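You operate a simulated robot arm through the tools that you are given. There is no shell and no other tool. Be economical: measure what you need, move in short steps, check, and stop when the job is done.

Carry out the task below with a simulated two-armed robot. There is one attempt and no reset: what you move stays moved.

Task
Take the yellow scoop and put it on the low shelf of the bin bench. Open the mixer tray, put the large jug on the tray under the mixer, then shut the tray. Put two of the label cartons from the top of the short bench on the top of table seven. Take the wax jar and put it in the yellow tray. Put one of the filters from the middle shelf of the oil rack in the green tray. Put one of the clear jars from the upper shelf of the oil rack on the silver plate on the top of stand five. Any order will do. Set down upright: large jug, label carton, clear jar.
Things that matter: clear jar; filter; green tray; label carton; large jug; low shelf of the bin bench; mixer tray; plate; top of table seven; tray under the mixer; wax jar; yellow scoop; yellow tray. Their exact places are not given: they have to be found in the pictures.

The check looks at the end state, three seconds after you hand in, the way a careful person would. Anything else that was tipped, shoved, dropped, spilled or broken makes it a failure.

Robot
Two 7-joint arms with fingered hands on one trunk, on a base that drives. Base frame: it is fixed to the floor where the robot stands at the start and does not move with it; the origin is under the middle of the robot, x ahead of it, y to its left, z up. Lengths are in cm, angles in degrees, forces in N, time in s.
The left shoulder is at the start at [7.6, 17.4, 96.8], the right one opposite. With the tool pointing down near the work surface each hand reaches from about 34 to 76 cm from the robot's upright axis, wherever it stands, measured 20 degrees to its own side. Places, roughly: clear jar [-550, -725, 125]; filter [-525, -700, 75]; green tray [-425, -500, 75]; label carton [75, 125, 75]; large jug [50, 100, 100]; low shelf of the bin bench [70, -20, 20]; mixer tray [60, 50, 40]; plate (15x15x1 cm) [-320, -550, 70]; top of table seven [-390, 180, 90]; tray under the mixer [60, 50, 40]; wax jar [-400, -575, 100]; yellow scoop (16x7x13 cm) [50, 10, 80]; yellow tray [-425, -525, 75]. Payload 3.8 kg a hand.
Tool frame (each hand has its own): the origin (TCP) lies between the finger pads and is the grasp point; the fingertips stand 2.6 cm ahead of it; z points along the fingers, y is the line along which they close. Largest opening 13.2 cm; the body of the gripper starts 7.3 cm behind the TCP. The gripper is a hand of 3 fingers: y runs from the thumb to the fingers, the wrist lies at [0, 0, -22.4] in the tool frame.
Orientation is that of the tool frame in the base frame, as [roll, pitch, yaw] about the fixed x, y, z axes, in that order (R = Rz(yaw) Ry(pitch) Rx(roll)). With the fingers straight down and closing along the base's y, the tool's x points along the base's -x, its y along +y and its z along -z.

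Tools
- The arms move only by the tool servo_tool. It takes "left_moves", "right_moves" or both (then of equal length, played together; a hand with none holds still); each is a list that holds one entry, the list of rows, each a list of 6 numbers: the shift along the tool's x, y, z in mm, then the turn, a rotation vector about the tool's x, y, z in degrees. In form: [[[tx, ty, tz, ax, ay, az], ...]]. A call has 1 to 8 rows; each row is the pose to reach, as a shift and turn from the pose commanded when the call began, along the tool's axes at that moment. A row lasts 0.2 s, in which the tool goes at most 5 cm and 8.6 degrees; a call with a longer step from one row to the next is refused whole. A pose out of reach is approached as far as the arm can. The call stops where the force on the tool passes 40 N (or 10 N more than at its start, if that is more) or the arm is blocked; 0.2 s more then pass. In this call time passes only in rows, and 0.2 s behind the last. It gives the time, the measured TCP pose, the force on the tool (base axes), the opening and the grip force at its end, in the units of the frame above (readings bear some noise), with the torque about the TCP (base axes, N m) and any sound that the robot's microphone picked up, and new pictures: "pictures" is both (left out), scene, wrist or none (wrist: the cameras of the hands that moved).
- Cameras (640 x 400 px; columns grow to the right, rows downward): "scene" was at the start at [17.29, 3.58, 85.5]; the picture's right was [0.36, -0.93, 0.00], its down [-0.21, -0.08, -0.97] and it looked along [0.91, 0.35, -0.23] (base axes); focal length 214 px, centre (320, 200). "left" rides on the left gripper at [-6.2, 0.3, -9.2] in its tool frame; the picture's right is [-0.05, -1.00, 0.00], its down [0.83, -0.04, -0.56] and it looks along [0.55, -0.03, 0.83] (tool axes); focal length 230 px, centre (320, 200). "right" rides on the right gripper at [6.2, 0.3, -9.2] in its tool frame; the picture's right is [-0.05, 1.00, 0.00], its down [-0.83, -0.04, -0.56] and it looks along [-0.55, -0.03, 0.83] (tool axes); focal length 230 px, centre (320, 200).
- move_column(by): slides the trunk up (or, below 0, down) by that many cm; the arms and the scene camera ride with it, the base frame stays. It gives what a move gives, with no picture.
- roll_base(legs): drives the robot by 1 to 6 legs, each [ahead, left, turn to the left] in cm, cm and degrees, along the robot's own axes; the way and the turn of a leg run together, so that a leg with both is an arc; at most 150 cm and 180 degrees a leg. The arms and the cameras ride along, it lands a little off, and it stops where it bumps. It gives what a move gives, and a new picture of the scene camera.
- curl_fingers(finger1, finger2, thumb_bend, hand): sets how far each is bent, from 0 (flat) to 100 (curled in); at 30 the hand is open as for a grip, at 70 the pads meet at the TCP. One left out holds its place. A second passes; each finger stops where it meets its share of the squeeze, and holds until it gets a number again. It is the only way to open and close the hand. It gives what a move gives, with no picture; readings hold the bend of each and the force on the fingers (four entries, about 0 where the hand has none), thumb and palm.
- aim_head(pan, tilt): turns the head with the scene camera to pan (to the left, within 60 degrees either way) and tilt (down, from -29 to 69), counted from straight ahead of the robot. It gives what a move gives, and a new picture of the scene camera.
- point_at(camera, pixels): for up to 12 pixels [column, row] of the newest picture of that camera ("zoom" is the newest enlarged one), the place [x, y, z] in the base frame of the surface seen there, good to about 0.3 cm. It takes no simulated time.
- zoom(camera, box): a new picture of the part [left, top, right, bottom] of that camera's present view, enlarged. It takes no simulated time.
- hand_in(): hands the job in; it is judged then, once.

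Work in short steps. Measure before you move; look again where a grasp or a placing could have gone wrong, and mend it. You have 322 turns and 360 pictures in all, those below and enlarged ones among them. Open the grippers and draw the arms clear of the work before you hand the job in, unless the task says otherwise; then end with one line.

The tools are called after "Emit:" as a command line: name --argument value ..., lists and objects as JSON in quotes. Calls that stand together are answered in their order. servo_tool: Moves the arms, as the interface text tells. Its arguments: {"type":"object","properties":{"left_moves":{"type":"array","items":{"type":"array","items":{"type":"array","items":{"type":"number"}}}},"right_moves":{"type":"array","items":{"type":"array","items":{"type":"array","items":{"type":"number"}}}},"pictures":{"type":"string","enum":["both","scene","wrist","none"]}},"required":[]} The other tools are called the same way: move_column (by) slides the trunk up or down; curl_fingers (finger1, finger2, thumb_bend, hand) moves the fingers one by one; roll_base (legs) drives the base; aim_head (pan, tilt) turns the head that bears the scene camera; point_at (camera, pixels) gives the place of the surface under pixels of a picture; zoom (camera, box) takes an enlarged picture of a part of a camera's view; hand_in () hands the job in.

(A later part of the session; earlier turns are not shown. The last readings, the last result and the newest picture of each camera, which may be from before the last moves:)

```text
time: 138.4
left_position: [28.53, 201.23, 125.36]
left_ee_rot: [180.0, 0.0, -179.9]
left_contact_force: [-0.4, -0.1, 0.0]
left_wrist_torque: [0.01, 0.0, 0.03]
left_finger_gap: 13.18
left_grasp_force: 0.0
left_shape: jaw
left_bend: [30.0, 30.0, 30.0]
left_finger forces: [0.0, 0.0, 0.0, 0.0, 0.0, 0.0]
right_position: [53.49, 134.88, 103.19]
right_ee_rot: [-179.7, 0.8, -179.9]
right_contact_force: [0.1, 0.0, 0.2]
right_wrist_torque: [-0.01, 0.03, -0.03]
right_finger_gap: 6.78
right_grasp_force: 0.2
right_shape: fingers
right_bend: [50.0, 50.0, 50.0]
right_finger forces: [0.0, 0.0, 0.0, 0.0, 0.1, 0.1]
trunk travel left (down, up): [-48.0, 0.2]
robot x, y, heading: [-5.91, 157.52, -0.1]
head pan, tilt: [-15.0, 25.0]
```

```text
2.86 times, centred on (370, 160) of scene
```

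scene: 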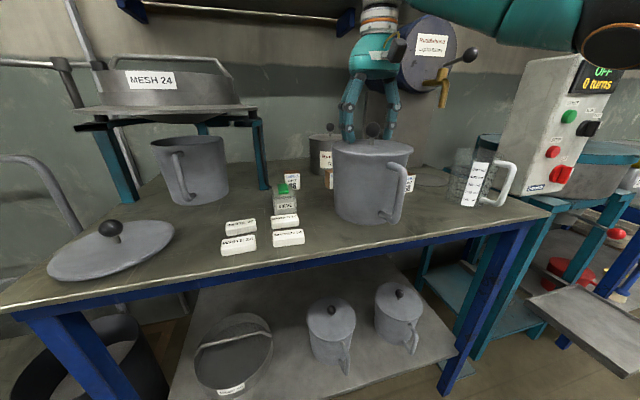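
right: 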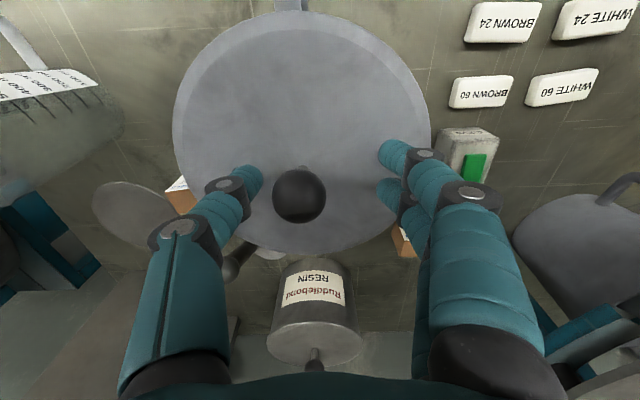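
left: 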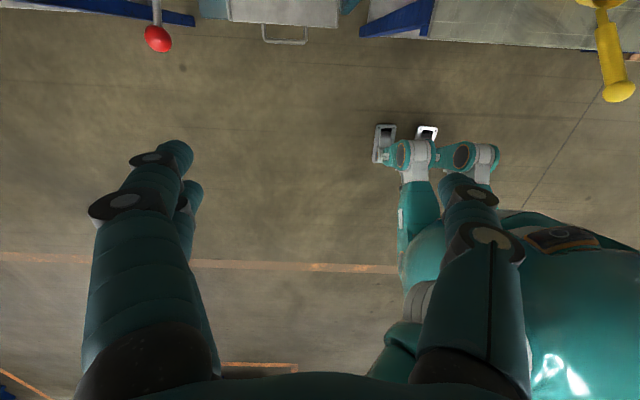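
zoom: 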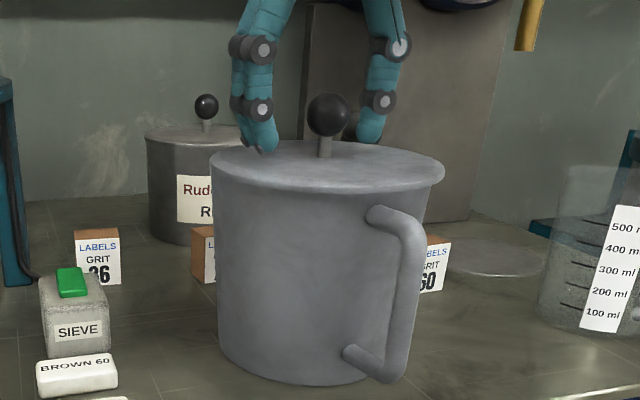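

Centred now. I close the fist above the knob and press it straight down.

Emit:
point_at --camera "right" --pixels '[[300, 190], [300, 210], [176, 130], [428, 130], [300, 15]]'

Emit:
servo_tool --right_moves '[[[0, 0, -30, 0, 0, 0], [0, 0, -60, 0, 0, 0]]]' --pictures "none"

Emit:
curl_fingers --hand "right" --finger1 75 --finger2 75 --thumb_bend 75

```text
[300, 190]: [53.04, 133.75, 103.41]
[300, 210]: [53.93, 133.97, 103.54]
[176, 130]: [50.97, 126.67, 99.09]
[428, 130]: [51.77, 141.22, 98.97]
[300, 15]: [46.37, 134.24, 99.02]
```

```text
time: 139.0
left_position: [28.52, 201.2, 125.4]
left_ee_rot: [180.0, 0.1, -179.9]
left_contact_force: [0.3, -0.1, 0.0]
left_wrist_torque: [-0.03, -0.01, 0.0]
left_finger_gap: 13.18
left_grasp_force: 0.0
left_shape: jaw
left_bend: [30.0, 30.0, 30.0]
left_finger forces: [0.0, 0.1, 0.0, 0.0, 0.0, 0.0]
right_position: [53.27, 135.06, 109.29]
right_ee_rot: [-179.7, 0.9, -180.0]
right_contact_force: [-0.1, 0.6, -0.2]
right_wrist_torque: [-0.03, 0.0, -0.02]
right_finger_gap: 6.77
right_grasp_force: 0.0
right_shape: fingers
right_bend: [50.0, 50.0, 50.0]
right_finger forces: [0.0, 0.0, 0.0, 0.0, 0.1, 0.1]
trunk travel left (down, up): [-48.0, 0.2]
robot x, y, heading: [-5.92, 157.6, 0.1]
head pan, tilt: [-15.0, 25.0]
```

```text
time: 140.0
left_position: [28.55, 201.18, 125.4]
left_ee_rot: [-179.9, 0.1, -179.9]
left_contact_force: [0.6, 1.1, -0.1]
left_wrist_torque: [-0.01, 0.01, -0.01]
left_finger_gap: 13.19
left_grasp_force: 0.1
left_shape: jaw
left_bend: [30.0, 30.0, 30.0]
left_finger forces: [0.1, 0.1, 0.0, 0.1, 0.0, 0.1]
right_position: [53.31, 135.07, 109.27]
right_ee_rot: [-179.7, 0.9, -180.0]
right_contact_force: [1.1, -0.3, -0.1]
right_wrist_torque: [-0.01, 0.03, 0.01]
right_finger_gap: 0.0
right_grasp_force: 0.0
right_shape: fingers
right_bend: [74.0, 74.0, 73.0]
right_finger forces: [0.1, 0.1, 0.1, 0.0, 0.1, 0.0]
trunk travel left (down, up): [-48.0, 0.2]
robot x, y, heading: [-5.66, 157.67, 0.1]
head pan, tilt: [-15.0, 25.0]
```

Emit:
servo_tool --right_moves '[[[-5, -10, 0, 0, 0, 0], [-5, -10, 25, 0, 0, 0], [-5, -10, 30, 0, 0, 0], [-5, -10, 34, 0, 0, 0], [-5, -10, 38, 0, 0, 0], [-5, -10, 42, 0, 0, 0], [-5, -10, 46, 0, 0, 0], [-5, -10, 50, 0, 0, 0]]]' --pictures "both"

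```text
time: 141.8
left_position: [28.39, 201.33, 125.38]
left_ee_rot: [-180.0, 0.2, -180.0]
left_contact_force: [-0.3, 1.0, -0.1]
left_wrist_torque: [-0.01, 0.0, 0.01]
left_finger_gap: 13.18
left_grasp_force: 0.1
left_shape: jaw
left_bend: [30.0, 30.0, 30.0]
left_finger forces: [0.1, 0.1, 0.1, 0.0, 0.0, 0.0]
right_position: [53.85, 133.74, 105.72]
right_ee_rot: [-179.7, 2.1, 179.8]
right_contact_force: [-5.9, -4.2, 25.4]
right_wrist_torque: [-0.15, 0.08, -0.01]
right_finger_gap: 0.0
right_grasp_force: 16.7
right_shape: fingers
right_bend: [74.0, 74.0, 76.0]
right_finger forces: [0.1, 0.0, 0.0, 0.0, 33.3, 0.0]
trunk travel left (down, up): [-48.0, 0.2]
robot x, y, heading: [-5.68, 157.75, -0.1]
head pan, tilt: [-15.0, 25.0]
stopped in row 8 (right hand): the force on the tool passed its limit at 43 N (the readings are from after the stop); the commanded pose is now the measured one
```

scene: 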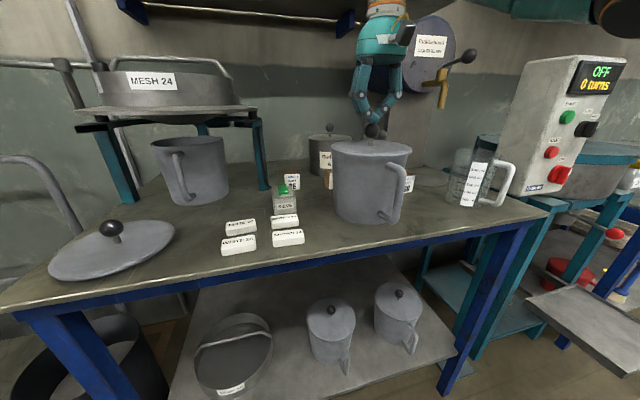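
right: 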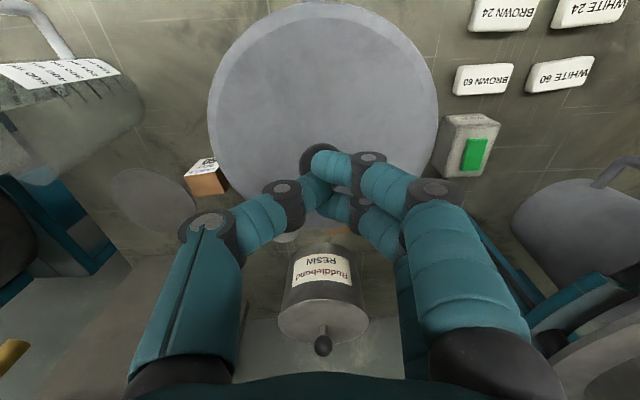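

No snap, but the lid is centred and fully seated as before; I leave it. I raise the hand, back off and move over to view the clear measuring jug.

Emit:
servo_tool --right_moves '[[[0, 0, -30, 0, 0, 0], [0, 0, -70, 0, 0, 0]]]' --pictures "none"

Emit:
roll_base --legs '[[-20, 0, 0], [0, -27, 0]]'

Emit:
curl_fingers --hand "right" --finger1 25 --finger2 25 --thumb_bend 25

Emit:
zoom --camera "right" --box '[0, 0, 640, 400]'

Emit:
zoom --camera "scene" --box '[260, 80, 480, 230]'

```text
time: 142.4
left_position: [28.36, 201.31, 125.42]
left_ee_rot: [-180.0, 0.2, -179.9]
left_contact_force: [-0.1, -0.6, 0.3]
left_wrist_torque: [-0.01, -0.02, 0.02]
left_finger_gap: 13.18
left_grasp_force: 0.0
left_shape: jaw
left_bend: [30.0, 30.0, 30.0]
left_finger forces: [0.0, 0.1, 0.0, 0.0, 0.1, 0.0]
right_position: [53.76, 133.91, 112.17]
right_ee_rot: [-179.5, 1.6, 179.9]
right_contact_force: [-1.9, -0.1, 0.4]
right_wrist_torque: [0.01, -0.02, -0.01]
right_finger_gap: 0.01
right_grasp_force: 0.0
right_shape: fingers
right_bend: [74.0, 74.0, 74.0]
right_finger forces: [0.0, 0.0, 0.1, 0.1, 0.0, 0.1]
trunk travel left (down, up): [-48.0, 0.2]
robot x, y, heading: [-5.54, 157.51, 0.2]
head pan, tilt: [-15.0, 25.0]
heard: snap
```

```text
time: 146.5
left_position: [8.98, 174.26, 125.31]
left_ee_rot: [-180.0, 0.0, -179.9]
left_contact_force: [-0.2, -0.1, 0.0]
left_wrist_torque: [0.03, 0.02, -0.01]
left_finger_gap: 13.22
left_grasp_force: 0.1
left_shape: jaw
left_bend: [30.0, 30.0, 30.0]
left_finger forces: [0.0, 0.0, 0.0, 0.0, 0.0, 0.1]
right_position: [34.5, 106.97, 112.22]
right_ee_rot: [-179.7, 1.7, 179.9]
right_contact_force: [0.0, -0.6, -0.5]
right_wrist_torque: [-0.02, 0.0, 0.02]
right_finger_gap: 0.0
right_grasp_force: 0.1
right_shape: fingers
right_bend: [74.0, 74.0, 74.0]
right_finger forces: [0.0, 0.1, 0.0, 0.1, 0.0, 0.1]
trunk travel left (down, up): [-48.0, 0.2]
robot x, y, heading: [-25.16, 130.66, 0.1]
head pan, tilt: [-15.0, 25.0]
```

scene: 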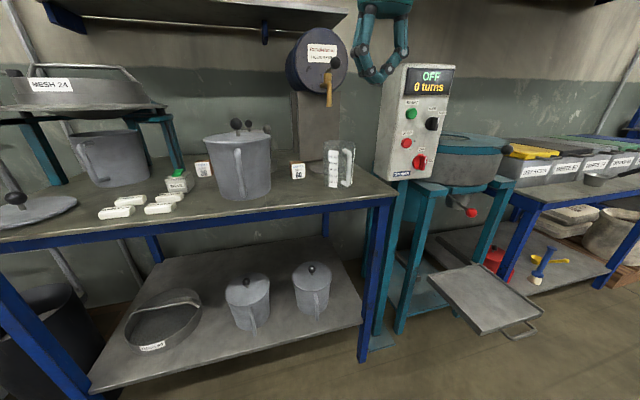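

```text
time: 147.5
left_position: [9.09, 174.24, 125.27]
left_ee_rot: [179.9, 0.1, -180.0]
left_contact_force: [1.0, 0.0, 0.0]
left_wrist_torque: [0.02, 0.0, -0.02]
left_finger_gap: 13.19
left_grasp_force: 0.0
left_shape: jaw
left_bend: [30.0, 30.0, 30.0]
left_finger forces: [0.1, 0.0, 0.0, 0.1, 0.1, 0.1]
right_position: [34.45, 106.84, 112.05]
right_ee_rot: [-179.7, 1.5, -180.0]
right_contact_force: [0.0, -0.5, 0.0]
right_wrist_torque: [-0.02, 0.02, -0.01]
right_finger_gap: 14.44
right_grasp_force: 0.1
right_shape: fingers
right_bend: [25.0, 25.0, 25.0]
right_finger forces: [0.1, 0.1, 0.0, 0.0, 0.0, 0.0]
trunk travel left (down, up): [-48.0, 0.2]
robot x, y, heading: [-25.11, 130.68, -0.1]
head pan, tilt: [-15.0, 25.0]
```

```text
1.00 times, centred on (320, 200) of right (not enlarged: the box is as wide or as high as the picture)
```

zoom: 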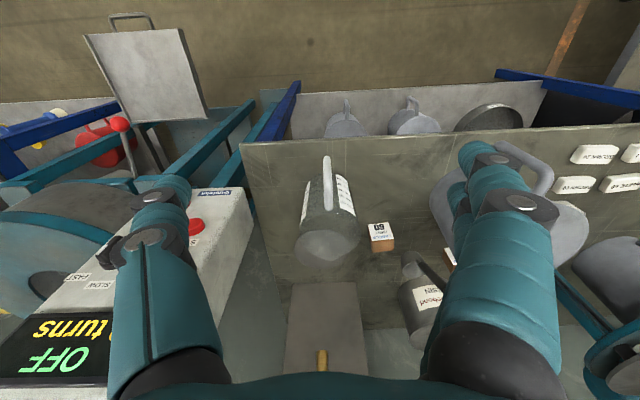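

```text
2.67 times, centred on (370, 155) of scene
```

zoom: 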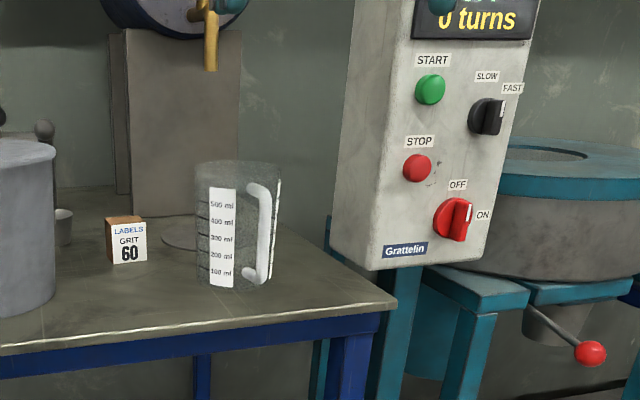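

The can has its lid on (a snap was heard as I let go). The clear jug here, versus the small clear one on the wall shelf, is the "large jug". I measure it.

Emit:
point_at --camera "zoom" --pixels '[[195, 180], [279, 180], [222, 190], [222, 290], [262, 190], [250, 280], [222, 240], [237, 162], [237, 182]]'

Emit:
zoom --camera "right" --box '[220, 120, 440, 300]'

Emit:
point_at --camera "zoom" --pixels '[[235, 360], [405, 360], [320, 320], [320, 410], [318, 130], [330, 240], [245, 280], [375, 270], [320, 365]]'

```text
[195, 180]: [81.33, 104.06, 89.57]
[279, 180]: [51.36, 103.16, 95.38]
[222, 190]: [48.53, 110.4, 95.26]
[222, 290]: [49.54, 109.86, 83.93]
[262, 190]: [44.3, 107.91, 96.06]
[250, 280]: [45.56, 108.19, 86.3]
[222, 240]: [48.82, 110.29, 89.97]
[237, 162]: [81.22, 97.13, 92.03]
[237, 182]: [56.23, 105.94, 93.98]
```

```text
2.22 times, centred on (330, 210) of right
```

zoom: 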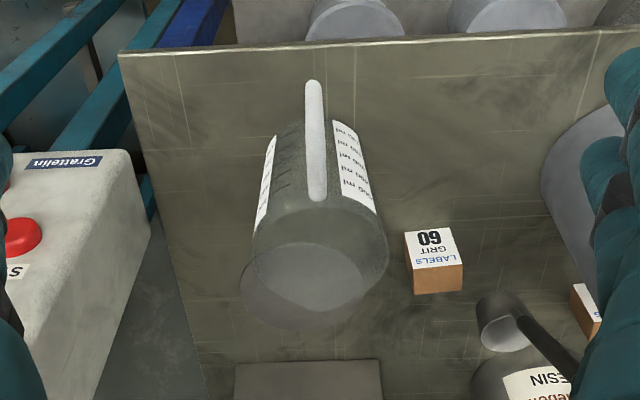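

```text
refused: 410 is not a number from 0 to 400
```

Emit:
point_at --camera "zoom" --pixels '[[265, 180], [358, 165], [314, 85], [316, 190], [255, 230], [380, 225], [320, 215], [315, 325], [245, 290], [385, 265], [320, 290]]'

```text
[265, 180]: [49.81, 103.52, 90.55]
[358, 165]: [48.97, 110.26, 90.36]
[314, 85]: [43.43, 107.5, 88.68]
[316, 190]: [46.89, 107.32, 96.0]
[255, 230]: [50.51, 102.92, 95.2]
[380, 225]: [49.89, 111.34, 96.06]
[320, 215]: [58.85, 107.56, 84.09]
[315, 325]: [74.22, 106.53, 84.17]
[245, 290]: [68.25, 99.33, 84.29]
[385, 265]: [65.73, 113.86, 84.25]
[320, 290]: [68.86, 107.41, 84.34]
```

Jug: centre ≈ (51.7,107.1), radius ≈4.5, rim z≈97, handle toward -x. I check the mixer control box edge for thumb clearance.

Emit:
point_at --camera "zoom" --pixels '[[140, 175], [148, 235], [120, 300], [60, 160], [310, 365], [375, 365]]'

Emit:
curl_fingers --hand "right" --finger1 34 --finger2 34 --thumb_bend 34

Emit:
roll_base --legs '[[17, 0.2, 0]]'

Emit:
zoom --camera "right" --box '[0, 0, 640, 400]'

```text
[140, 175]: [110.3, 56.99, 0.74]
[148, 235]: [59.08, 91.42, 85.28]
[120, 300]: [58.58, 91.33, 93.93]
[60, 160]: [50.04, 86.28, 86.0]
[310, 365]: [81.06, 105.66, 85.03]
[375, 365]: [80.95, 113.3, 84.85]
```

```text
time: 148.5
left_position: [8.98, 174.21, 125.31]
left_ee_rot: [-179.9, 0.1, -180.0]
left_contact_force: [-0.1, -0.5, 0.9]
left_wrist_torque: [0.01, 0.01, -0.01]
left_finger_gap: 13.22
left_grasp_force: 0.0
left_shape: jaw
left_bend: [30.0, 30.0, 30.0]
left_finger forces: [0.0, 0.1, 0.1, 0.0, 0.1, 0.0]
right_position: [34.42, 106.83, 112.11]
right_ee_rot: [-179.7, 1.6, 179.8]
right_contact_force: [-0.3, 0.3, 0.1]
right_wrist_torque: [-0.02, -0.01, 0.03]
right_finger_gap: 12.21
right_grasp_force: 0.1
right_shape: fingers
right_bend: [34.0, 34.0, 34.0]
right_finger forces: [0.0, 0.1, 0.1, 0.0, 0.0, 0.1]
trunk travel left (down, up): [-48.0, 0.2]
robot x, y, heading: [-25.27, 130.78, -0.0]
head pan, tilt: [-15.0, 25.0]
```

```text
time: 150.0
left_position: [25.74, 174.5, 125.46]
left_ee_rot: [-179.9, 0.1, -179.7]
left_contact_force: [0.5, 0.5, 0.1]
left_wrist_torque: [-0.01, 0.0, 0.0]
left_finger_gap: 13.18
left_grasp_force: 0.2
left_shape: jaw
left_bend: [30.0, 30.0, 30.0]
left_finger forces: [0.1, 0.0, 0.0, 0.1, 0.0, 0.0]
right_position: [51.36, 107.31, 112.29]
right_ee_rot: [-179.7, 1.7, -179.9]
right_contact_force: [0.7, -0.1, -0.5]
right_wrist_torque: [-0.01, 0.01, -0.03]
right_finger_gap: 12.23
right_grasp_force: 0.0
right_shape: fingers
right_bend: [34.0, 34.0, 34.0]
right_finger forces: [0.1, 0.0, 0.0, 0.1, 0.0, 0.0]
trunk travel left (down, up): [-48.0, 0.2]
robot x, y, heading: [-8.41, 131.11, 0.5]
head pan, tilt: [-15.0, 25.0]
```

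scene: 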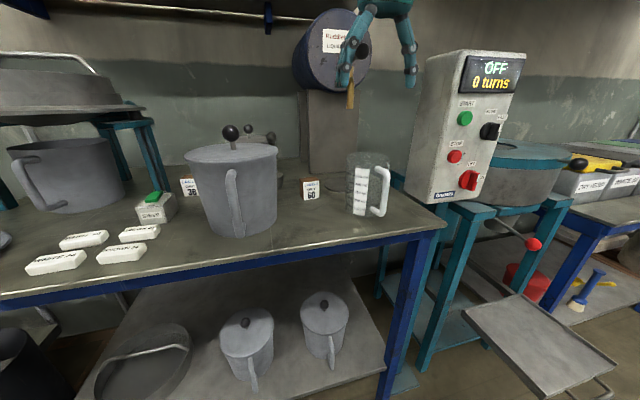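

```text
1.00 times, centred on (320, 200) of right (not enlarged: the box is as wide or as high as the picture)
```

zoom: 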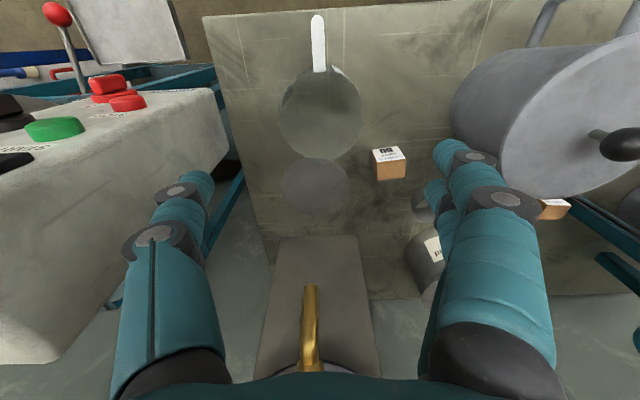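

Rim circle at (320,112) projects close to the tool axis (centre ≈ 51.2,107.3). I descend to z≈92, correcting the 1.6° tilt.

Emit:
servo_tool --right_moves '[[[1, 0, 45, 0, 1.6, 0], [3, 0, 90, 0, 1.6, 0], [4, 0, 135, 0, 1.6, 0], [5, 0, 170, 0, 1.6, 0]]]' --pictures "both"

```text
time: 151.0
left_position: [25.8, 174.49, 125.31]
left_ee_rot: [-180.0, 0.2, -179.7]
left_contact_force: [-0.3, -0.1, 0.0]
left_wrist_torque: [-0.03, -0.02, -0.02]
left_finger_gap: 13.19
left_grasp_force: 0.1
left_shape: jaw
left_bend: [30.0, 30.0, 30.0]
left_finger forces: [0.1, 0.0, 0.0, 0.0, 0.1, 0.0]
right_position: [51.39, 107.26, 95.12]
right_ee_rot: [-179.7, 0.0, -179.9]
right_contact_force: [-0.5, 0.5, -1.0]
right_wrist_torque: [0.03, 0.01, -0.02]
right_finger_gap: 12.22
right_grasp_force: 0.1
right_shape: fingers
right_bend: [34.0, 34.0, 34.0]
right_finger forces: [0.0, 0.0, 0.0, 0.1, 0.1, 0.0]
trunk travel left (down, up): [-48.0, 0.2]
robot x, y, heading: [-8.13, 131.02, 0.3]
head pan, tilt: [-15.0, 25.0]
```

scene: 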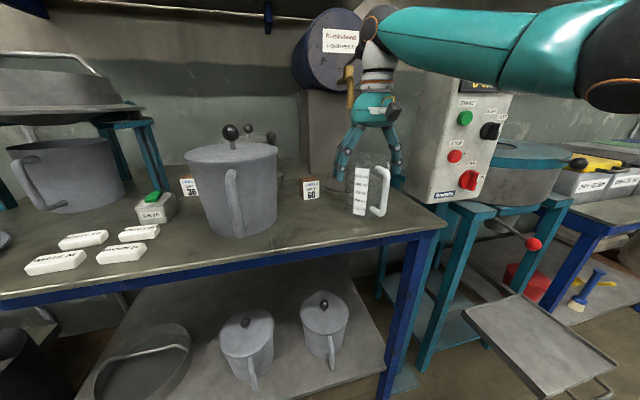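
right: 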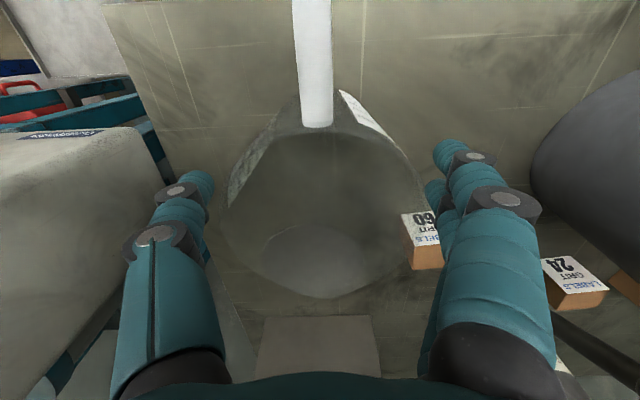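

Jug sits between the fingers, clear of the carton. I descend 3 cm more and close.

Emit:
servo_tool --right_moves '[[[3, 0, 15, 0, 0, 0], [3, 0, 30, 0, 0, 0]]]' --pictures "none"

Emit:
curl_fingers --hand "right" --finger1 65 --finger2 65 --thumb_bend 65

Emit:
zoom --camera "scene" --box '[280, 80, 440, 240]'

```text
time: 151.6
left_position: [25.62, 174.62, 125.41]
left_ee_rot: [-179.9, 0.3, -179.7]
left_contact_force: [-0.5, 0.4, 0.1]
left_wrist_torque: [0.01, -0.03, -0.04]
left_finger_gap: 13.19
left_grasp_force: 0.0
left_shape: jaw
left_bend: [30.0, 30.0, 30.0]
left_finger forces: [0.1, 0.0, 0.0, 0.1, 0.0, 0.0]
right_position: [51.21, 107.28, 92.7]
right_ee_rot: [-179.7, 0.4, -179.8]
right_contact_force: [2.4, -0.9, 9.9]
right_wrist_torque: [0.06, 0.0, -0.08]
right_finger_gap: 12.31
right_grasp_force: 4.9
right_shape: fingers
right_bend: [34.0, 33.0, 34.0]
right_finger forces: [0.0, 5.4, 0.0, 0.0, 4.0, 0.0]
trunk travel left (down, up): [-48.0, 0.2]
robot x, y, heading: [-8.04, 130.79, 0.5]
head pan, tilt: [-15.0, 25.0]
```

```text
time: 152.6
left_position: [25.59, 174.51, 125.58]
left_ee_rot: [179.9, 0.1, -179.7]
left_contact_force: [-0.5, 0.0, 0.3]
left_wrist_torque: [-0.04, 0.01, -0.01]
left_finger_gap: 13.17
left_grasp_force: 0.0
left_shape: jaw
left_bend: [30.0, 30.0, 30.0]
left_finger forces: [0.0, 0.0, 0.0, 0.1, 0.0, 0.0]
right_position: [51.22, 107.34, 92.52]
right_ee_rot: [-179.8, 0.3, -179.9]
right_contact_force: [5.1, -2.8, 26.7]
right_wrist_torque: [0.2, 0.15, -0.13]
right_finger_gap: 7.48
right_grasp_force: 45.9
right_shape: fingers
right_bend: [51.0, 60.0, 58.0]
right_finger forces: [16.5, 30.0, 0.1, 0.0, 44.4, 0.1]
trunk travel left (down, up): [-48.0, 0.2]
robot x, y, heading: [-8.23, 130.64, 0.4]
head pan, tilt: [-15.0, 25.0]
```

```text
2.50 times, centred on (360, 160) of scene
```

zoom: 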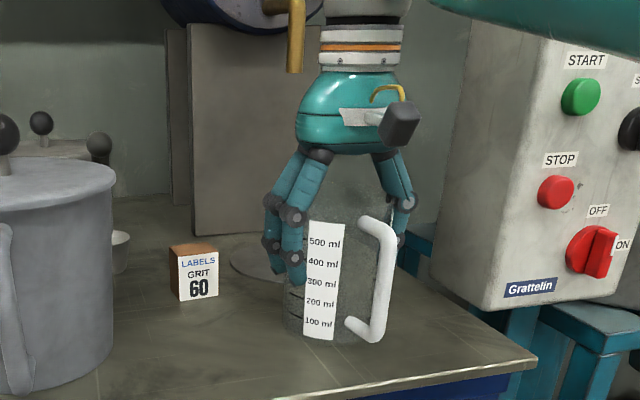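

Firm grip (46 N). I lift 3 cm and check.

Emit:
servo_tool --right_moves '[[[0, 0, -10, 0, 0, 0], [0, 0, -25, 0, 0, 0], [0, 0, -40, 0, 0, 0]]]' --pictures "both"

Emit:
zoom --camera "scene" --box '[280, 80, 440, 240]'

```text
time: 153.4
left_position: [25.74, 174.58, 125.38]
left_ee_rot: [-179.9, 0.1, -179.7]
left_contact_force: [-0.1, -0.1, 0.5]
left_wrist_torque: [0.0, -0.02, 0.02]
left_finger_gap: 13.19
left_grasp_force: 0.1
left_shape: jaw
left_bend: [30.0, 30.0, 30.0]
left_finger forces: [0.1, 0.0, 0.1, 0.0, 0.0, 0.0]
right_position: [51.2, 107.42, 96.09]
right_ee_rot: [-179.6, -0.3, -180.0]
right_contact_force: [-0.5, 0.4, -1.0]
right_wrist_torque: [0.02, 0.01, 0.05]
right_finger_gap: 7.44
right_grasp_force: 37.9
right_shape: fingers
right_bend: [51.0, 60.0, 58.0]
right_finger forces: [15.8, 23.5, 0.0, 0.1, 37.6, 0.1]
trunk travel left (down, up): [-48.0, 0.2]
robot x, y, heading: [-8.34, 130.76, 0.4]
head pan, tilt: [-15.0, 25.0]
```

scene: 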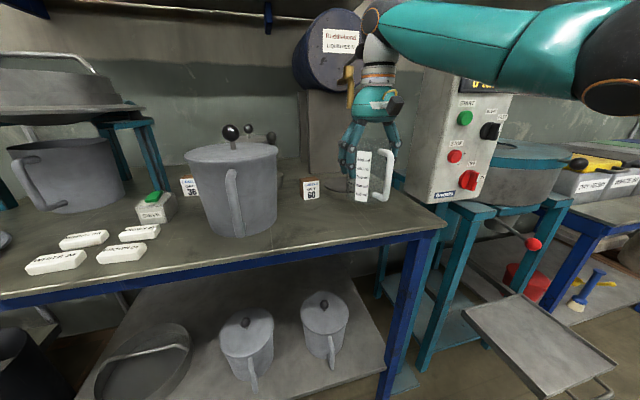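
right: 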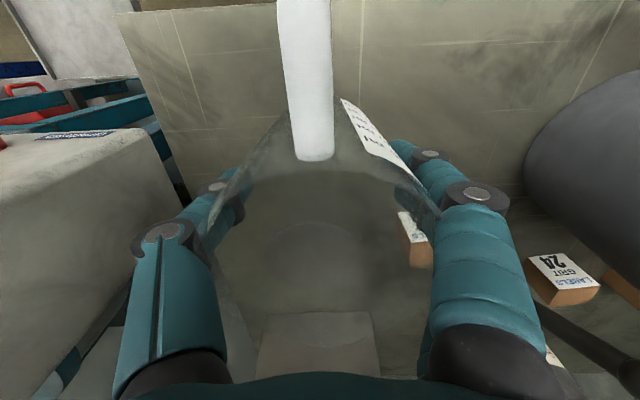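

```text
2.50 times, centred on (360, 160) of scene
```

zoom: 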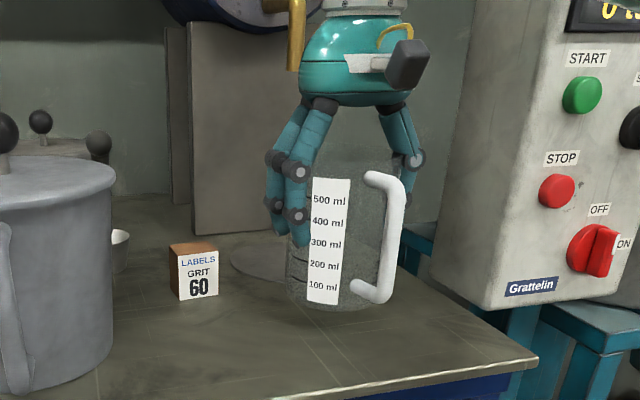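

The jug is lifted upright. I back off 45 cm, shift right 53.6 cm to the tray's line (y≈53.7), then lower the trunk.

Emit:
roll_base --legs '[[-45, 0, 0], [0, -53.5, 0]]'

Emit:
move_column --by -43

Emit:
aim_head --pan -15 --tilt 20

```text
time: 161.0
left_position: [-18.88, 119.92, 125.26]
left_ee_rot: [-180.0, 0.1, -179.6]
left_contact_force: [-0.2, -0.2, 0.2]
left_wrist_torque: [-0.02, 0.03, 0.0]
left_finger_gap: 13.19
left_grasp_force: 0.0
left_shape: jaw
left_bend: [30.0, 30.0, 30.0]
left_finger forces: [0.0, 0.1, 0.1, 0.1, 0.0, 0.0]
right_position: [6.66, 52.68, 96.07]
right_ee_rot: [-179.6, 0.0, -179.7]
right_contact_force: [-0.1, -0.3, -0.7]
right_wrist_torque: [0.02, -0.03, -0.04]
right_finger_gap: 7.46
right_grasp_force: 38.1
right_shape: fingers
right_bend: [51.0, 60.0, 58.0]
right_finger forces: [15.7, 23.3, 0.0, 0.1, 37.4, 0.1]
trunk travel left (down, up): [-48.0, 0.2]
robot x, y, heading: [-52.75, 75.83, 0.3]
head pan, tilt: [-15.0, 25.0]
```

scene: 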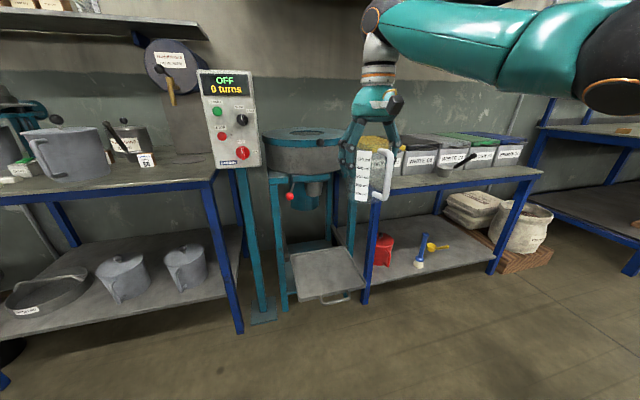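

```text
refused: -43 is not a number from -40 to 40
```

```text
time: 161.6
left_position: [-19.02, 119.82, 125.4]
left_ee_rot: [-180.0, 0.2, -179.6]
left_contact_force: [-0.5, -0.3, -1.0]
left_wrist_torque: [0.01, 0.01, -0.01]
left_finger_gap: 13.2
left_grasp_force: 0.2
left_shape: jaw
left_bend: [30.0, 30.0, 30.0]
left_finger forces: [0.1, 0.0, 0.0, 0.0, 0.0, 0.0]
right_position: [6.64, 52.63, 96.08]
right_ee_rot: [-179.6, 0.0, -179.7]
right_contact_force: [-0.3, 0.3, -1.1]
right_wrist_torque: [-0.03, 0.01, -0.03]
right_finger_gap: 7.46
right_grasp_force: 38.4
right_shape: fingers
right_bend: [51.0, 60.0, 58.0]
right_finger forces: [15.7, 23.2, 0.0, 0.0, 37.4, 0.0]
trunk travel left (down, up): [-48.0, 0.2]
robot x, y, heading: [-52.94, 76.26, 0.4]
head pan, tilt: [-15.0, 20.0]
```

scene: 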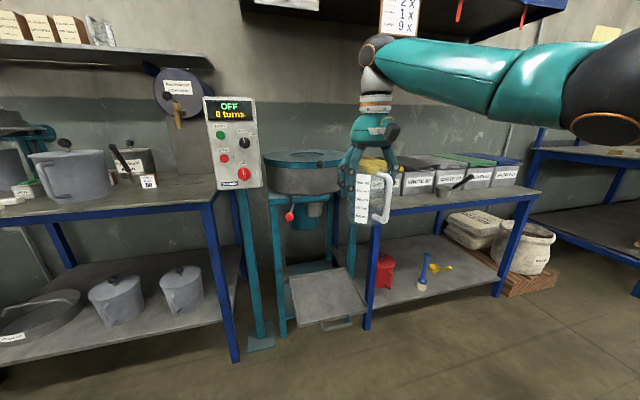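

I measure the open tray before lowering.

Emit:
point_at --camera "scene" --pixels '[[330, 300], [298, 325], [365, 312], [292, 277], [338, 324], [330, 270], [290, 216], [315, 208]]'

Emit:
move_column --by -40

```text
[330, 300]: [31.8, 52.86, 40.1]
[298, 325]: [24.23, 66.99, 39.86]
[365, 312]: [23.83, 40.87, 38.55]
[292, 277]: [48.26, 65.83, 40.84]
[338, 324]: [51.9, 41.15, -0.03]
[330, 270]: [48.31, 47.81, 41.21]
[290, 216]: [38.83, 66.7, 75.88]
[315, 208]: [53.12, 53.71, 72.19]
```

```text
time: 165.5
left_position: [-19.04, 119.8, 85.39]
left_ee_rot: [180.0, 0.1, -179.5]
left_contact_force: [-0.8, -0.5, -1.4]
left_wrist_torque: [-0.01, 0.01, -0.02]
left_finger_gap: 13.17
left_grasp_force: 0.1
left_shape: jaw
left_bend: [30.0, 30.0, 30.0]
left_finger forces: [0.0, 0.0, 0.1, 0.1, 0.0, 0.0]
right_position: [6.57, 52.69, 56.2]
right_ee_rot: [-179.7, 0.0, -179.7]
right_contact_force: [-0.4, 0.4, 0.0]
right_wrist_torque: [0.02, 0.04, -0.01]
right_finger_gap: 7.45
right_grasp_force: 38.1
right_shape: fingers
right_bend: [51.0, 60.0, 58.0]
right_finger forces: [15.5, 22.9, 0.0, 0.0, 36.8, 0.0]
trunk travel left (down, up): [-8.0, 40.2]
robot x, y, heading: [-52.76, 75.95, 0.3]
head pan, tilt: [-15.0, 20.0]
```

Tray spans x 24–49, y 41–67 at z 40.1. The jug base is at ≈47.4; I drive ahead 29.5 and left 1.

Emit:
roll_base --legs '[[29.5, 1, 0]]'

Emit:
servo_tool --right_moves '[[[0, 0, 25, 0, 0, 0], [0, 0, 45, 0, 0, 0], [0, 0, 55, 0, 0, 0]]]' --pictures "both"

```text
time: 167.5
left_position: [11.12, 121.09, 85.3]
left_ee_rot: [180.0, 0.1, -179.6]
left_contact_force: [0.5, 0.6, -0.8]
left_wrist_torque: [0.03, -0.01, 0.0]
left_finger_gap: 13.19
left_grasp_force: 0.0
left_shape: jaw
left_bend: [30.0, 30.0, 30.0]
left_finger forces: [0.0, 0.0, 0.0, 0.0, 0.1, 0.1]
right_position: [36.81, 53.9, 56.13]
right_ee_rot: [-179.6, 0.0, -179.9]
right_contact_force: [0.5, 0.5, -0.4]
right_wrist_torque: [0.03, -0.01, 0.01]
right_finger_gap: 7.45
right_grasp_force: 37.0
right_shape: fingers
right_bend: [51.0, 60.0, 58.0]
right_finger forces: [15.5, 22.9, 0.0, 0.0, 36.8, 0.0]
trunk travel left (down, up): [-8.0, 40.2]
robot x, y, heading: [-22.49, 77.37, 0.3]
head pan, tilt: [-15.0, 20.0]
```

scene: 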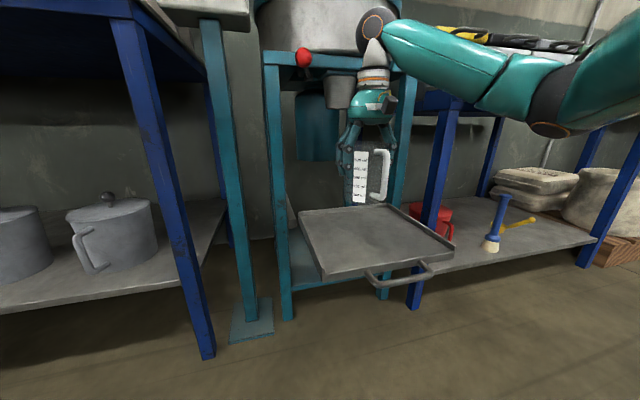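

```text
time: 168.3
left_position: [11.32, 120.94, 85.45]
left_ee_rot: [-180.0, 0.1, -179.6]
left_contact_force: [-0.5, -1.3, -0.2]
left_wrist_torque: [-0.03, -0.02, -0.01]
left_finger_gap: 13.19
left_grasp_force: 0.1
left_shape: jaw
left_bend: [30.0, 30.0, 30.0]
left_finger forces: [0.0, 0.0, 0.0, 0.1, 0.0, 0.1]
right_position: [36.75, 53.83, 50.71]
right_ee_rot: [-179.7, -0.1, -179.8]
right_contact_force: [-0.1, 0.1, -1.2]
right_wrist_torque: [-0.02, -0.01, -0.02]
right_finger_gap: 7.41
right_grasp_force: 37.5
right_shape: fingers
right_bend: [51.0, 60.0, 58.0]
right_finger forces: [15.5, 22.9, 0.1, 0.0, 36.5, 0.0]
trunk travel left (down, up): [-8.0, 40.2]
robot x, y, heading: [-22.94, 77.27, 0.4]
head pan, tilt: [-15.0, 20.0]
```

scene: 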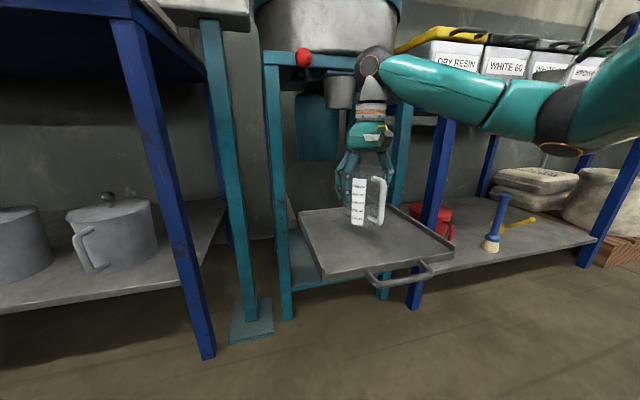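
right: 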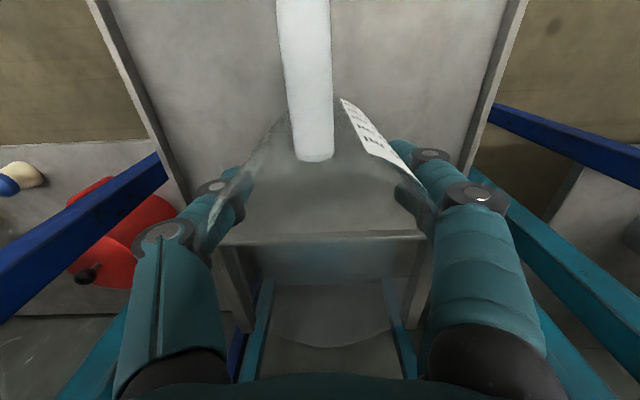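

I lower the last ~1.7 cm gently.

Emit:
servo_tool --right_moves '[[[0, 0, 8, 0, 0, 0], [0, 0, 12, 0, 0, 0], [0, 0, 15, 0, 0, 0], [0, 0, 17, 0, 0, 0], [0, 0, 19, 0, 0, 0]]]' --pictures "none"

Emit:
zoom --camera "scene" --box '[300, 130, 440, 260]'

```text
time: 169.5
left_position: [11.2, 121.01, 85.33]
left_ee_rot: [-179.9, 0.1, -179.5]
left_contact_force: [-0.1, 0.6, -0.2]
left_wrist_torque: [-0.02, -0.01, 0.04]
left_finger_gap: 13.2
left_grasp_force: 0.2
left_shape: jaw
left_bend: [30.0, 30.0, 30.0]
left_finger forces: [0.1, 0.0, 0.0, 0.1, 0.0, 0.0]
right_position: [36.92, 53.75, 48.7]
right_ee_rot: [-179.6, 0.1, -179.9]
right_contact_force: [0.2, 1.1, -1.9]
right_wrist_torque: [0.0, -0.01, -0.02]
right_finger_gap: 7.43
right_grasp_force: 37.5
right_shape: fingers
right_bend: [51.0, 60.0, 58.0]
right_finger forces: [15.5, 22.9, 0.0, 0.1, 36.4, 0.0]
trunk travel left (down, up): [-8.0, 40.2]
robot x, y, heading: [-22.39, 77.26, 0.3]
head pan, tilt: [-15.0, 20.0]
```

```text
3.08 times, centred on (370, 195) of scene
```

zoom: 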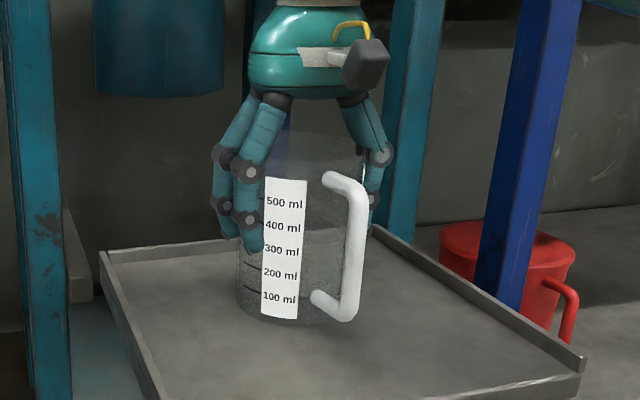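

Not yet in contact; I go on in 2 mm steps.

Emit:
servo_tool --right_moves '[[[0, 0, 2, 0, 0, 0], [0, 0, 4, 0, 0, 0], [0, 0, 6, 0, 0, 0], [0, 0, 8, 0, 0, 0]]]' --pictures "none"

```text
time: 170.5
left_position: [11.21, 121.08, 85.37]
left_ee_rot: [-180.0, 0.2, -179.6]
left_contact_force: [0.5, -0.1, 1.3]
left_wrist_torque: [0.03, -0.04, -0.02]
left_finger_gap: 13.2
left_grasp_force: 0.0
left_shape: jaw
left_bend: [30.0, 30.0, 30.0]
left_finger forces: [0.0, 0.1, 0.1, 0.0, 0.0, 0.0]
right_position: [36.98, 53.82, 48.64]
right_ee_rot: [-179.9, 1.0, -180.0]
right_contact_force: [-1.6, -0.1, 16.2]
right_wrist_torque: [-0.04, 0.39, -0.01]
right_finger_gap: 7.44
right_grasp_force: 42.0
right_shape: fingers
right_bend: [51.0, 60.0, 58.0]
right_finger forces: [18.0, 26.4, 0.0, 0.0, 40.6, 0.0]
trunk travel left (down, up): [-8.0, 40.2]
robot x, y, heading: [-22.31, 77.15, 0.5]
head pan, tilt: [-15.0, 20.0]
stopped in row 4 (right hand): the force on the tool passed its limit at 42 N (the readings are from after the stop); the commanded pose is now the measured one
```

Contact (16 N). I open the hand and raise.

Emit:
curl_fingers --hand "right" --finger1 22 --finger2 22 --thumb_bend 22

Emit:
servo_tool --right_moves '[[[0, 0, -15, 0, 0, 0], [0, 0, -35, 0, 0, 0]]]' --pictures "both"

Emit:
zoom --camera "scene" --box '[300, 130, 440, 260]'

```text
time: 171.5
left_position: [11.22, 121.15, 85.32]
left_ee_rot: [180.0, 0.1, -179.5]
left_contact_force: [0.4, 0.5, 0.4]
left_wrist_torque: [0.01, 0.01, -0.01]
left_finger_gap: 13.2
left_grasp_force: 0.0
left_shape: jaw
left_bend: [30.0, 30.0, 30.0]
left_finger forces: [0.0, 0.1, 0.0, 0.0, 0.1, 0.1]
right_position: [36.94, 53.75, 48.24]
right_ee_rot: [-179.9, 0.5, -179.9]
right_contact_force: [0.5, 0.4, 1.0]
right_wrist_torque: [0.02, 0.0, 0.01]
right_finger_gap: 15.08
right_grasp_force: 0.6
right_shape: fingers
right_bend: [22.0, 22.0, 22.0]
right_finger forces: [0.0, 0.6, 0.0, 0.0, 0.1, 0.1]
trunk travel left (down, up): [-8.0, 40.2]
robot x, y, heading: [-22.96, 77.42, 0.7]
head pan, tilt: [-15.0, 20.0]
```

```text
time: 172.1
left_position: [11.18, 121.03, 85.34]
left_ee_rot: [-179.9, 0.1, -179.6]
left_contact_force: [0.6, -0.6, 0.0]
left_wrist_torque: [-0.03, 0.03, -0.02]
left_finger_gap: 13.18
left_grasp_force: 0.0
left_shape: jaw
left_bend: [30.0, 30.0, 30.0]
left_finger forces: [0.1, 0.0, 0.0, 0.0, 0.0, 0.0]
right_position: [36.69, 53.74, 51.83]
right_ee_rot: [-179.8, 0.7, -179.8]
right_contact_force: [0.2, 0.7, -0.5]
right_wrist_torque: [0.03, 0.02, 0.02]
right_finger_gap: 15.08
right_grasp_force: 0.1
right_shape: fingers
right_bend: [22.0, 22.0, 22.0]
right_finger forces: [0.0, 0.0, 0.0, 0.0, 0.0, 0.0]
trunk travel left (down, up): [-8.0, 40.2]
robot x, y, heading: [-22.82, 77.21, 0.3]
head pan, tilt: [-15.0, 20.0]
```

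scene: 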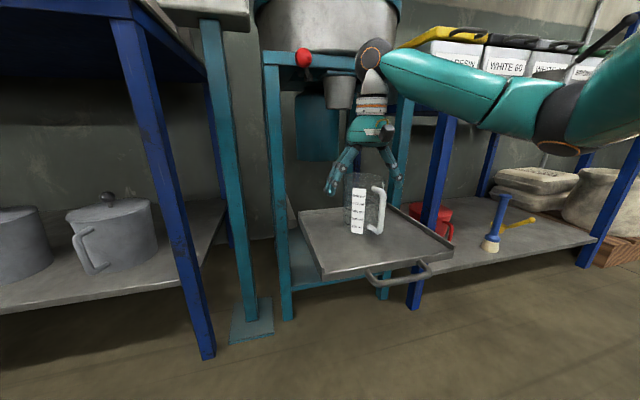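
right: 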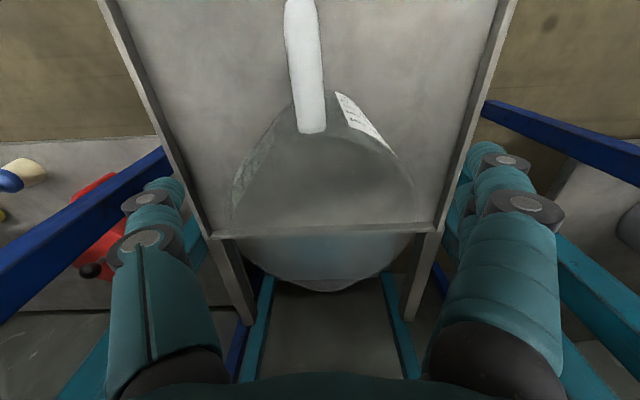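

```text
3.08 times, centred on (370, 195) of scene
```

zoom: 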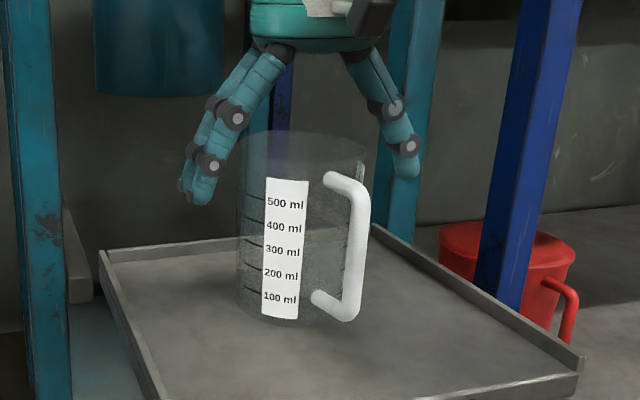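

The jug stands on the tray. I raise the trunk 7 cm and back away.

Emit:
move_column --by 7

Emit:
roll_base --legs '[[-35, 0, 0]]'

```text
time: 173.2
left_position: [11.31, 120.99, 92.29]
left_ee_rot: [-180.0, 0.2, -179.6]
left_contact_force: [-0.3, -1.3, -0.1]
left_wrist_torque: [0.02, -0.03, -0.02]
left_finger_gap: 13.21
left_grasp_force: 0.0
left_shape: jaw
left_bend: [30.0, 30.0, 30.0]
left_finger forces: [0.1, 0.1, 0.0, 0.0, 0.0, 0.1]
right_position: [36.85, 53.82, 58.74]
right_ee_rot: [-179.7, 0.6, -179.9]
right_contact_force: [-0.1, -0.1, -0.2]
right_wrist_torque: [0.04, 0.01, -0.04]
right_finger_gap: 15.07
right_grasp_force: 0.1
right_shape: fingers
right_bend: [22.0, 22.0, 22.0]
right_finger forces: [0.0, 0.0, 0.0, 0.1, 0.0, 0.0]
trunk travel left (down, up): [-15.0, 33.2]
robot x, y, heading: [-22.87, 77.36, 0.4]
head pan, tilt: [-15.0, 20.0]
```

```text
time: 175.4
left_position: [-22.93, 120.83, 92.44]
left_ee_rot: [180.0, 0.1, -179.6]
left_contact_force: [0.4, -0.4, -0.7]
left_wrist_torque: [-0.02, 0.03, 0.0]
left_finger_gap: 13.19
left_grasp_force: 0.1
left_shape: jaw
left_bend: [30.0, 30.0, 30.0]
left_finger forces: [0.1, 0.1, 0.0, 0.1, 0.0, 0.0]
right_position: [2.77, 53.64, 58.86]
right_ee_rot: [-179.7, 0.6, -179.8]
right_contact_force: [0.3, 0.0, 0.3]
right_wrist_torque: [0.0, 0.03, 0.02]
right_finger_gap: 15.09
right_grasp_force: 0.1
right_shape: fingers
right_bend: [22.0, 22.0, 22.0]
right_finger forces: [0.1, 0.0, 0.1, 0.1, 0.1, 0.1]
trunk travel left (down, up): [-15.0, 33.2]
robot x, y, heading: [-56.95, 77.1, 0.4]
head pan, tilt: [-15.0, 20.0]
```

scene: 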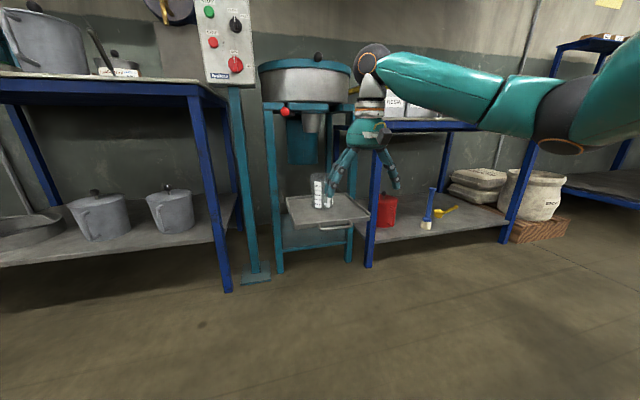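

Jug stands on the open tray at (320,190). Now I shut the tray: close the fist, lower it to bar height (z≈40) and push.

Emit:
curl_fingers --hand "right" --finger1 70 --finger2 70 --thumb_bend 70

Emit:
move_column --by -14.5

Emit:
servo_tool --right_moves '[[[0, 0, 20, 0, 0, 0], [0, 0, 45, 0, 0, 0]]]' --pictures "both"

```text
time: 176.4
left_position: [-22.87, 120.85, 92.31]
left_ee_rot: [-179.9, 0.1, -179.6]
left_contact_force: [0.1, 0.4, -0.1]
left_wrist_torque: [-0.02, -0.01, 0.01]
left_finger_gap: 13.2
left_grasp_force: 0.0
left_shape: jaw
left_bend: [30.0, 30.0, 30.0]
left_finger forces: [0.0, 0.0, 0.0, 0.1, 0.0, 0.1]
right_position: [2.88, 53.7, 58.81]
right_ee_rot: [-179.8, 0.5, -179.8]
right_contact_force: [0.1, -0.3, 0.5]
right_wrist_torque: [0.02, -0.05, -0.02]
right_finger_gap: 0.6
right_grasp_force: 0.0
right_shape: fingers
right_bend: [70.0, 70.0, 70.0]
right_finger forces: [0.0, 0.0, 0.0, 0.0, 0.0, 0.1]
trunk travel left (down, up): [-15.0, 33.2]
robot x, y, heading: [-56.65, 76.87, 0.5]
head pan, tilt: [-15.0, 20.0]
```

```text
time: 178.2
left_position: [-22.95, 120.81, 77.84]
left_ee_rot: [-179.9, 0.2, -179.5]
left_contact_force: [0.1, -0.6, 0.6]
left_wrist_torque: [-0.01, 0.02, -0.04]
left_finger_gap: 13.17
left_grasp_force: 0.1
left_shape: jaw
left_bend: [30.0, 30.0, 30.0]
left_finger forces: [0.0, 0.0, 0.0, 0.0, 0.1, 0.0]
right_position: [2.82, 53.66, 44.39]
right_ee_rot: [-179.9, 0.7, -179.8]
right_contact_force: [0.2, 0.3, 0.6]
right_wrist_torque: [0.02, -0.01, -0.01]
right_finger_gap: 0.62
right_grasp_force: 0.1
right_shape: fingers
right_bend: [70.0, 70.0, 70.0]
right_finger forces: [0.1, 0.1, 0.1, 0.0, 0.0, 0.0]
trunk travel left (down, up): [-0.5, 47.7]
robot x, y, heading: [-56.68, 76.56, 0.6]
head pan, tilt: [-15.0, 20.0]
```

```text
time: 178.8
left_position: [-22.82, 120.73, 77.84]
left_ee_rot: [180.0, 0.1, -179.6]
left_contact_force: [1.5, -1.1, 0.0]
left_wrist_torque: [0.04, -0.04, 0.03]
left_finger_gap: 13.18
left_grasp_force: 0.0
left_shape: jaw
left_bend: [30.0, 30.0, 30.0]
left_finger forces: [0.1, 0.0, 0.0, 0.1, 0.1, 0.0]
right_position: [2.96, 53.61, 39.86]
right_ee_rot: [-179.8, 0.6, -179.8]
right_contact_force: [0.1, -0.2, -0.8]
right_wrist_torque: [0.01, 0.0, 0.0]
right_finger_gap: 0.6
right_grasp_force: 0.0
right_shape: fingers
right_bend: [70.0, 70.0, 70.0]
right_finger forces: [0.1, 0.1, 0.0, 0.0, 0.1, 0.0]
trunk travel left (down, up): [-0.5, 47.7]
robot x, y, heading: [-56.56, 77.17, 0.5]
head pan, tilt: [-15.0, 20.0]
```

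scene: 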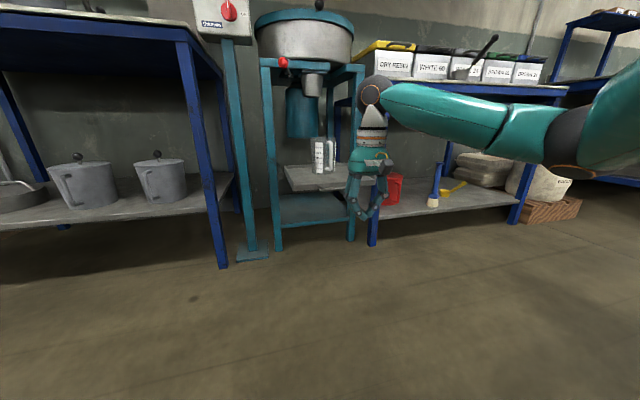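
right: 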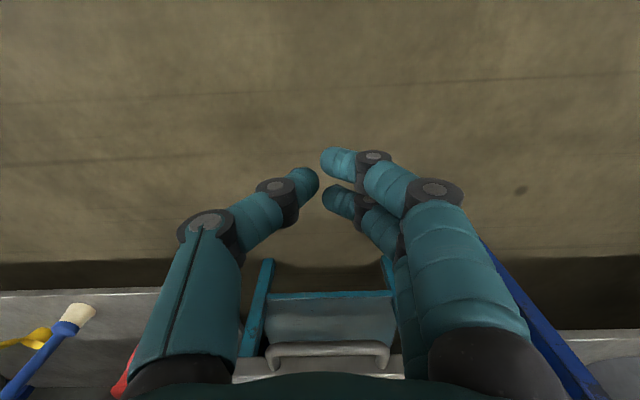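

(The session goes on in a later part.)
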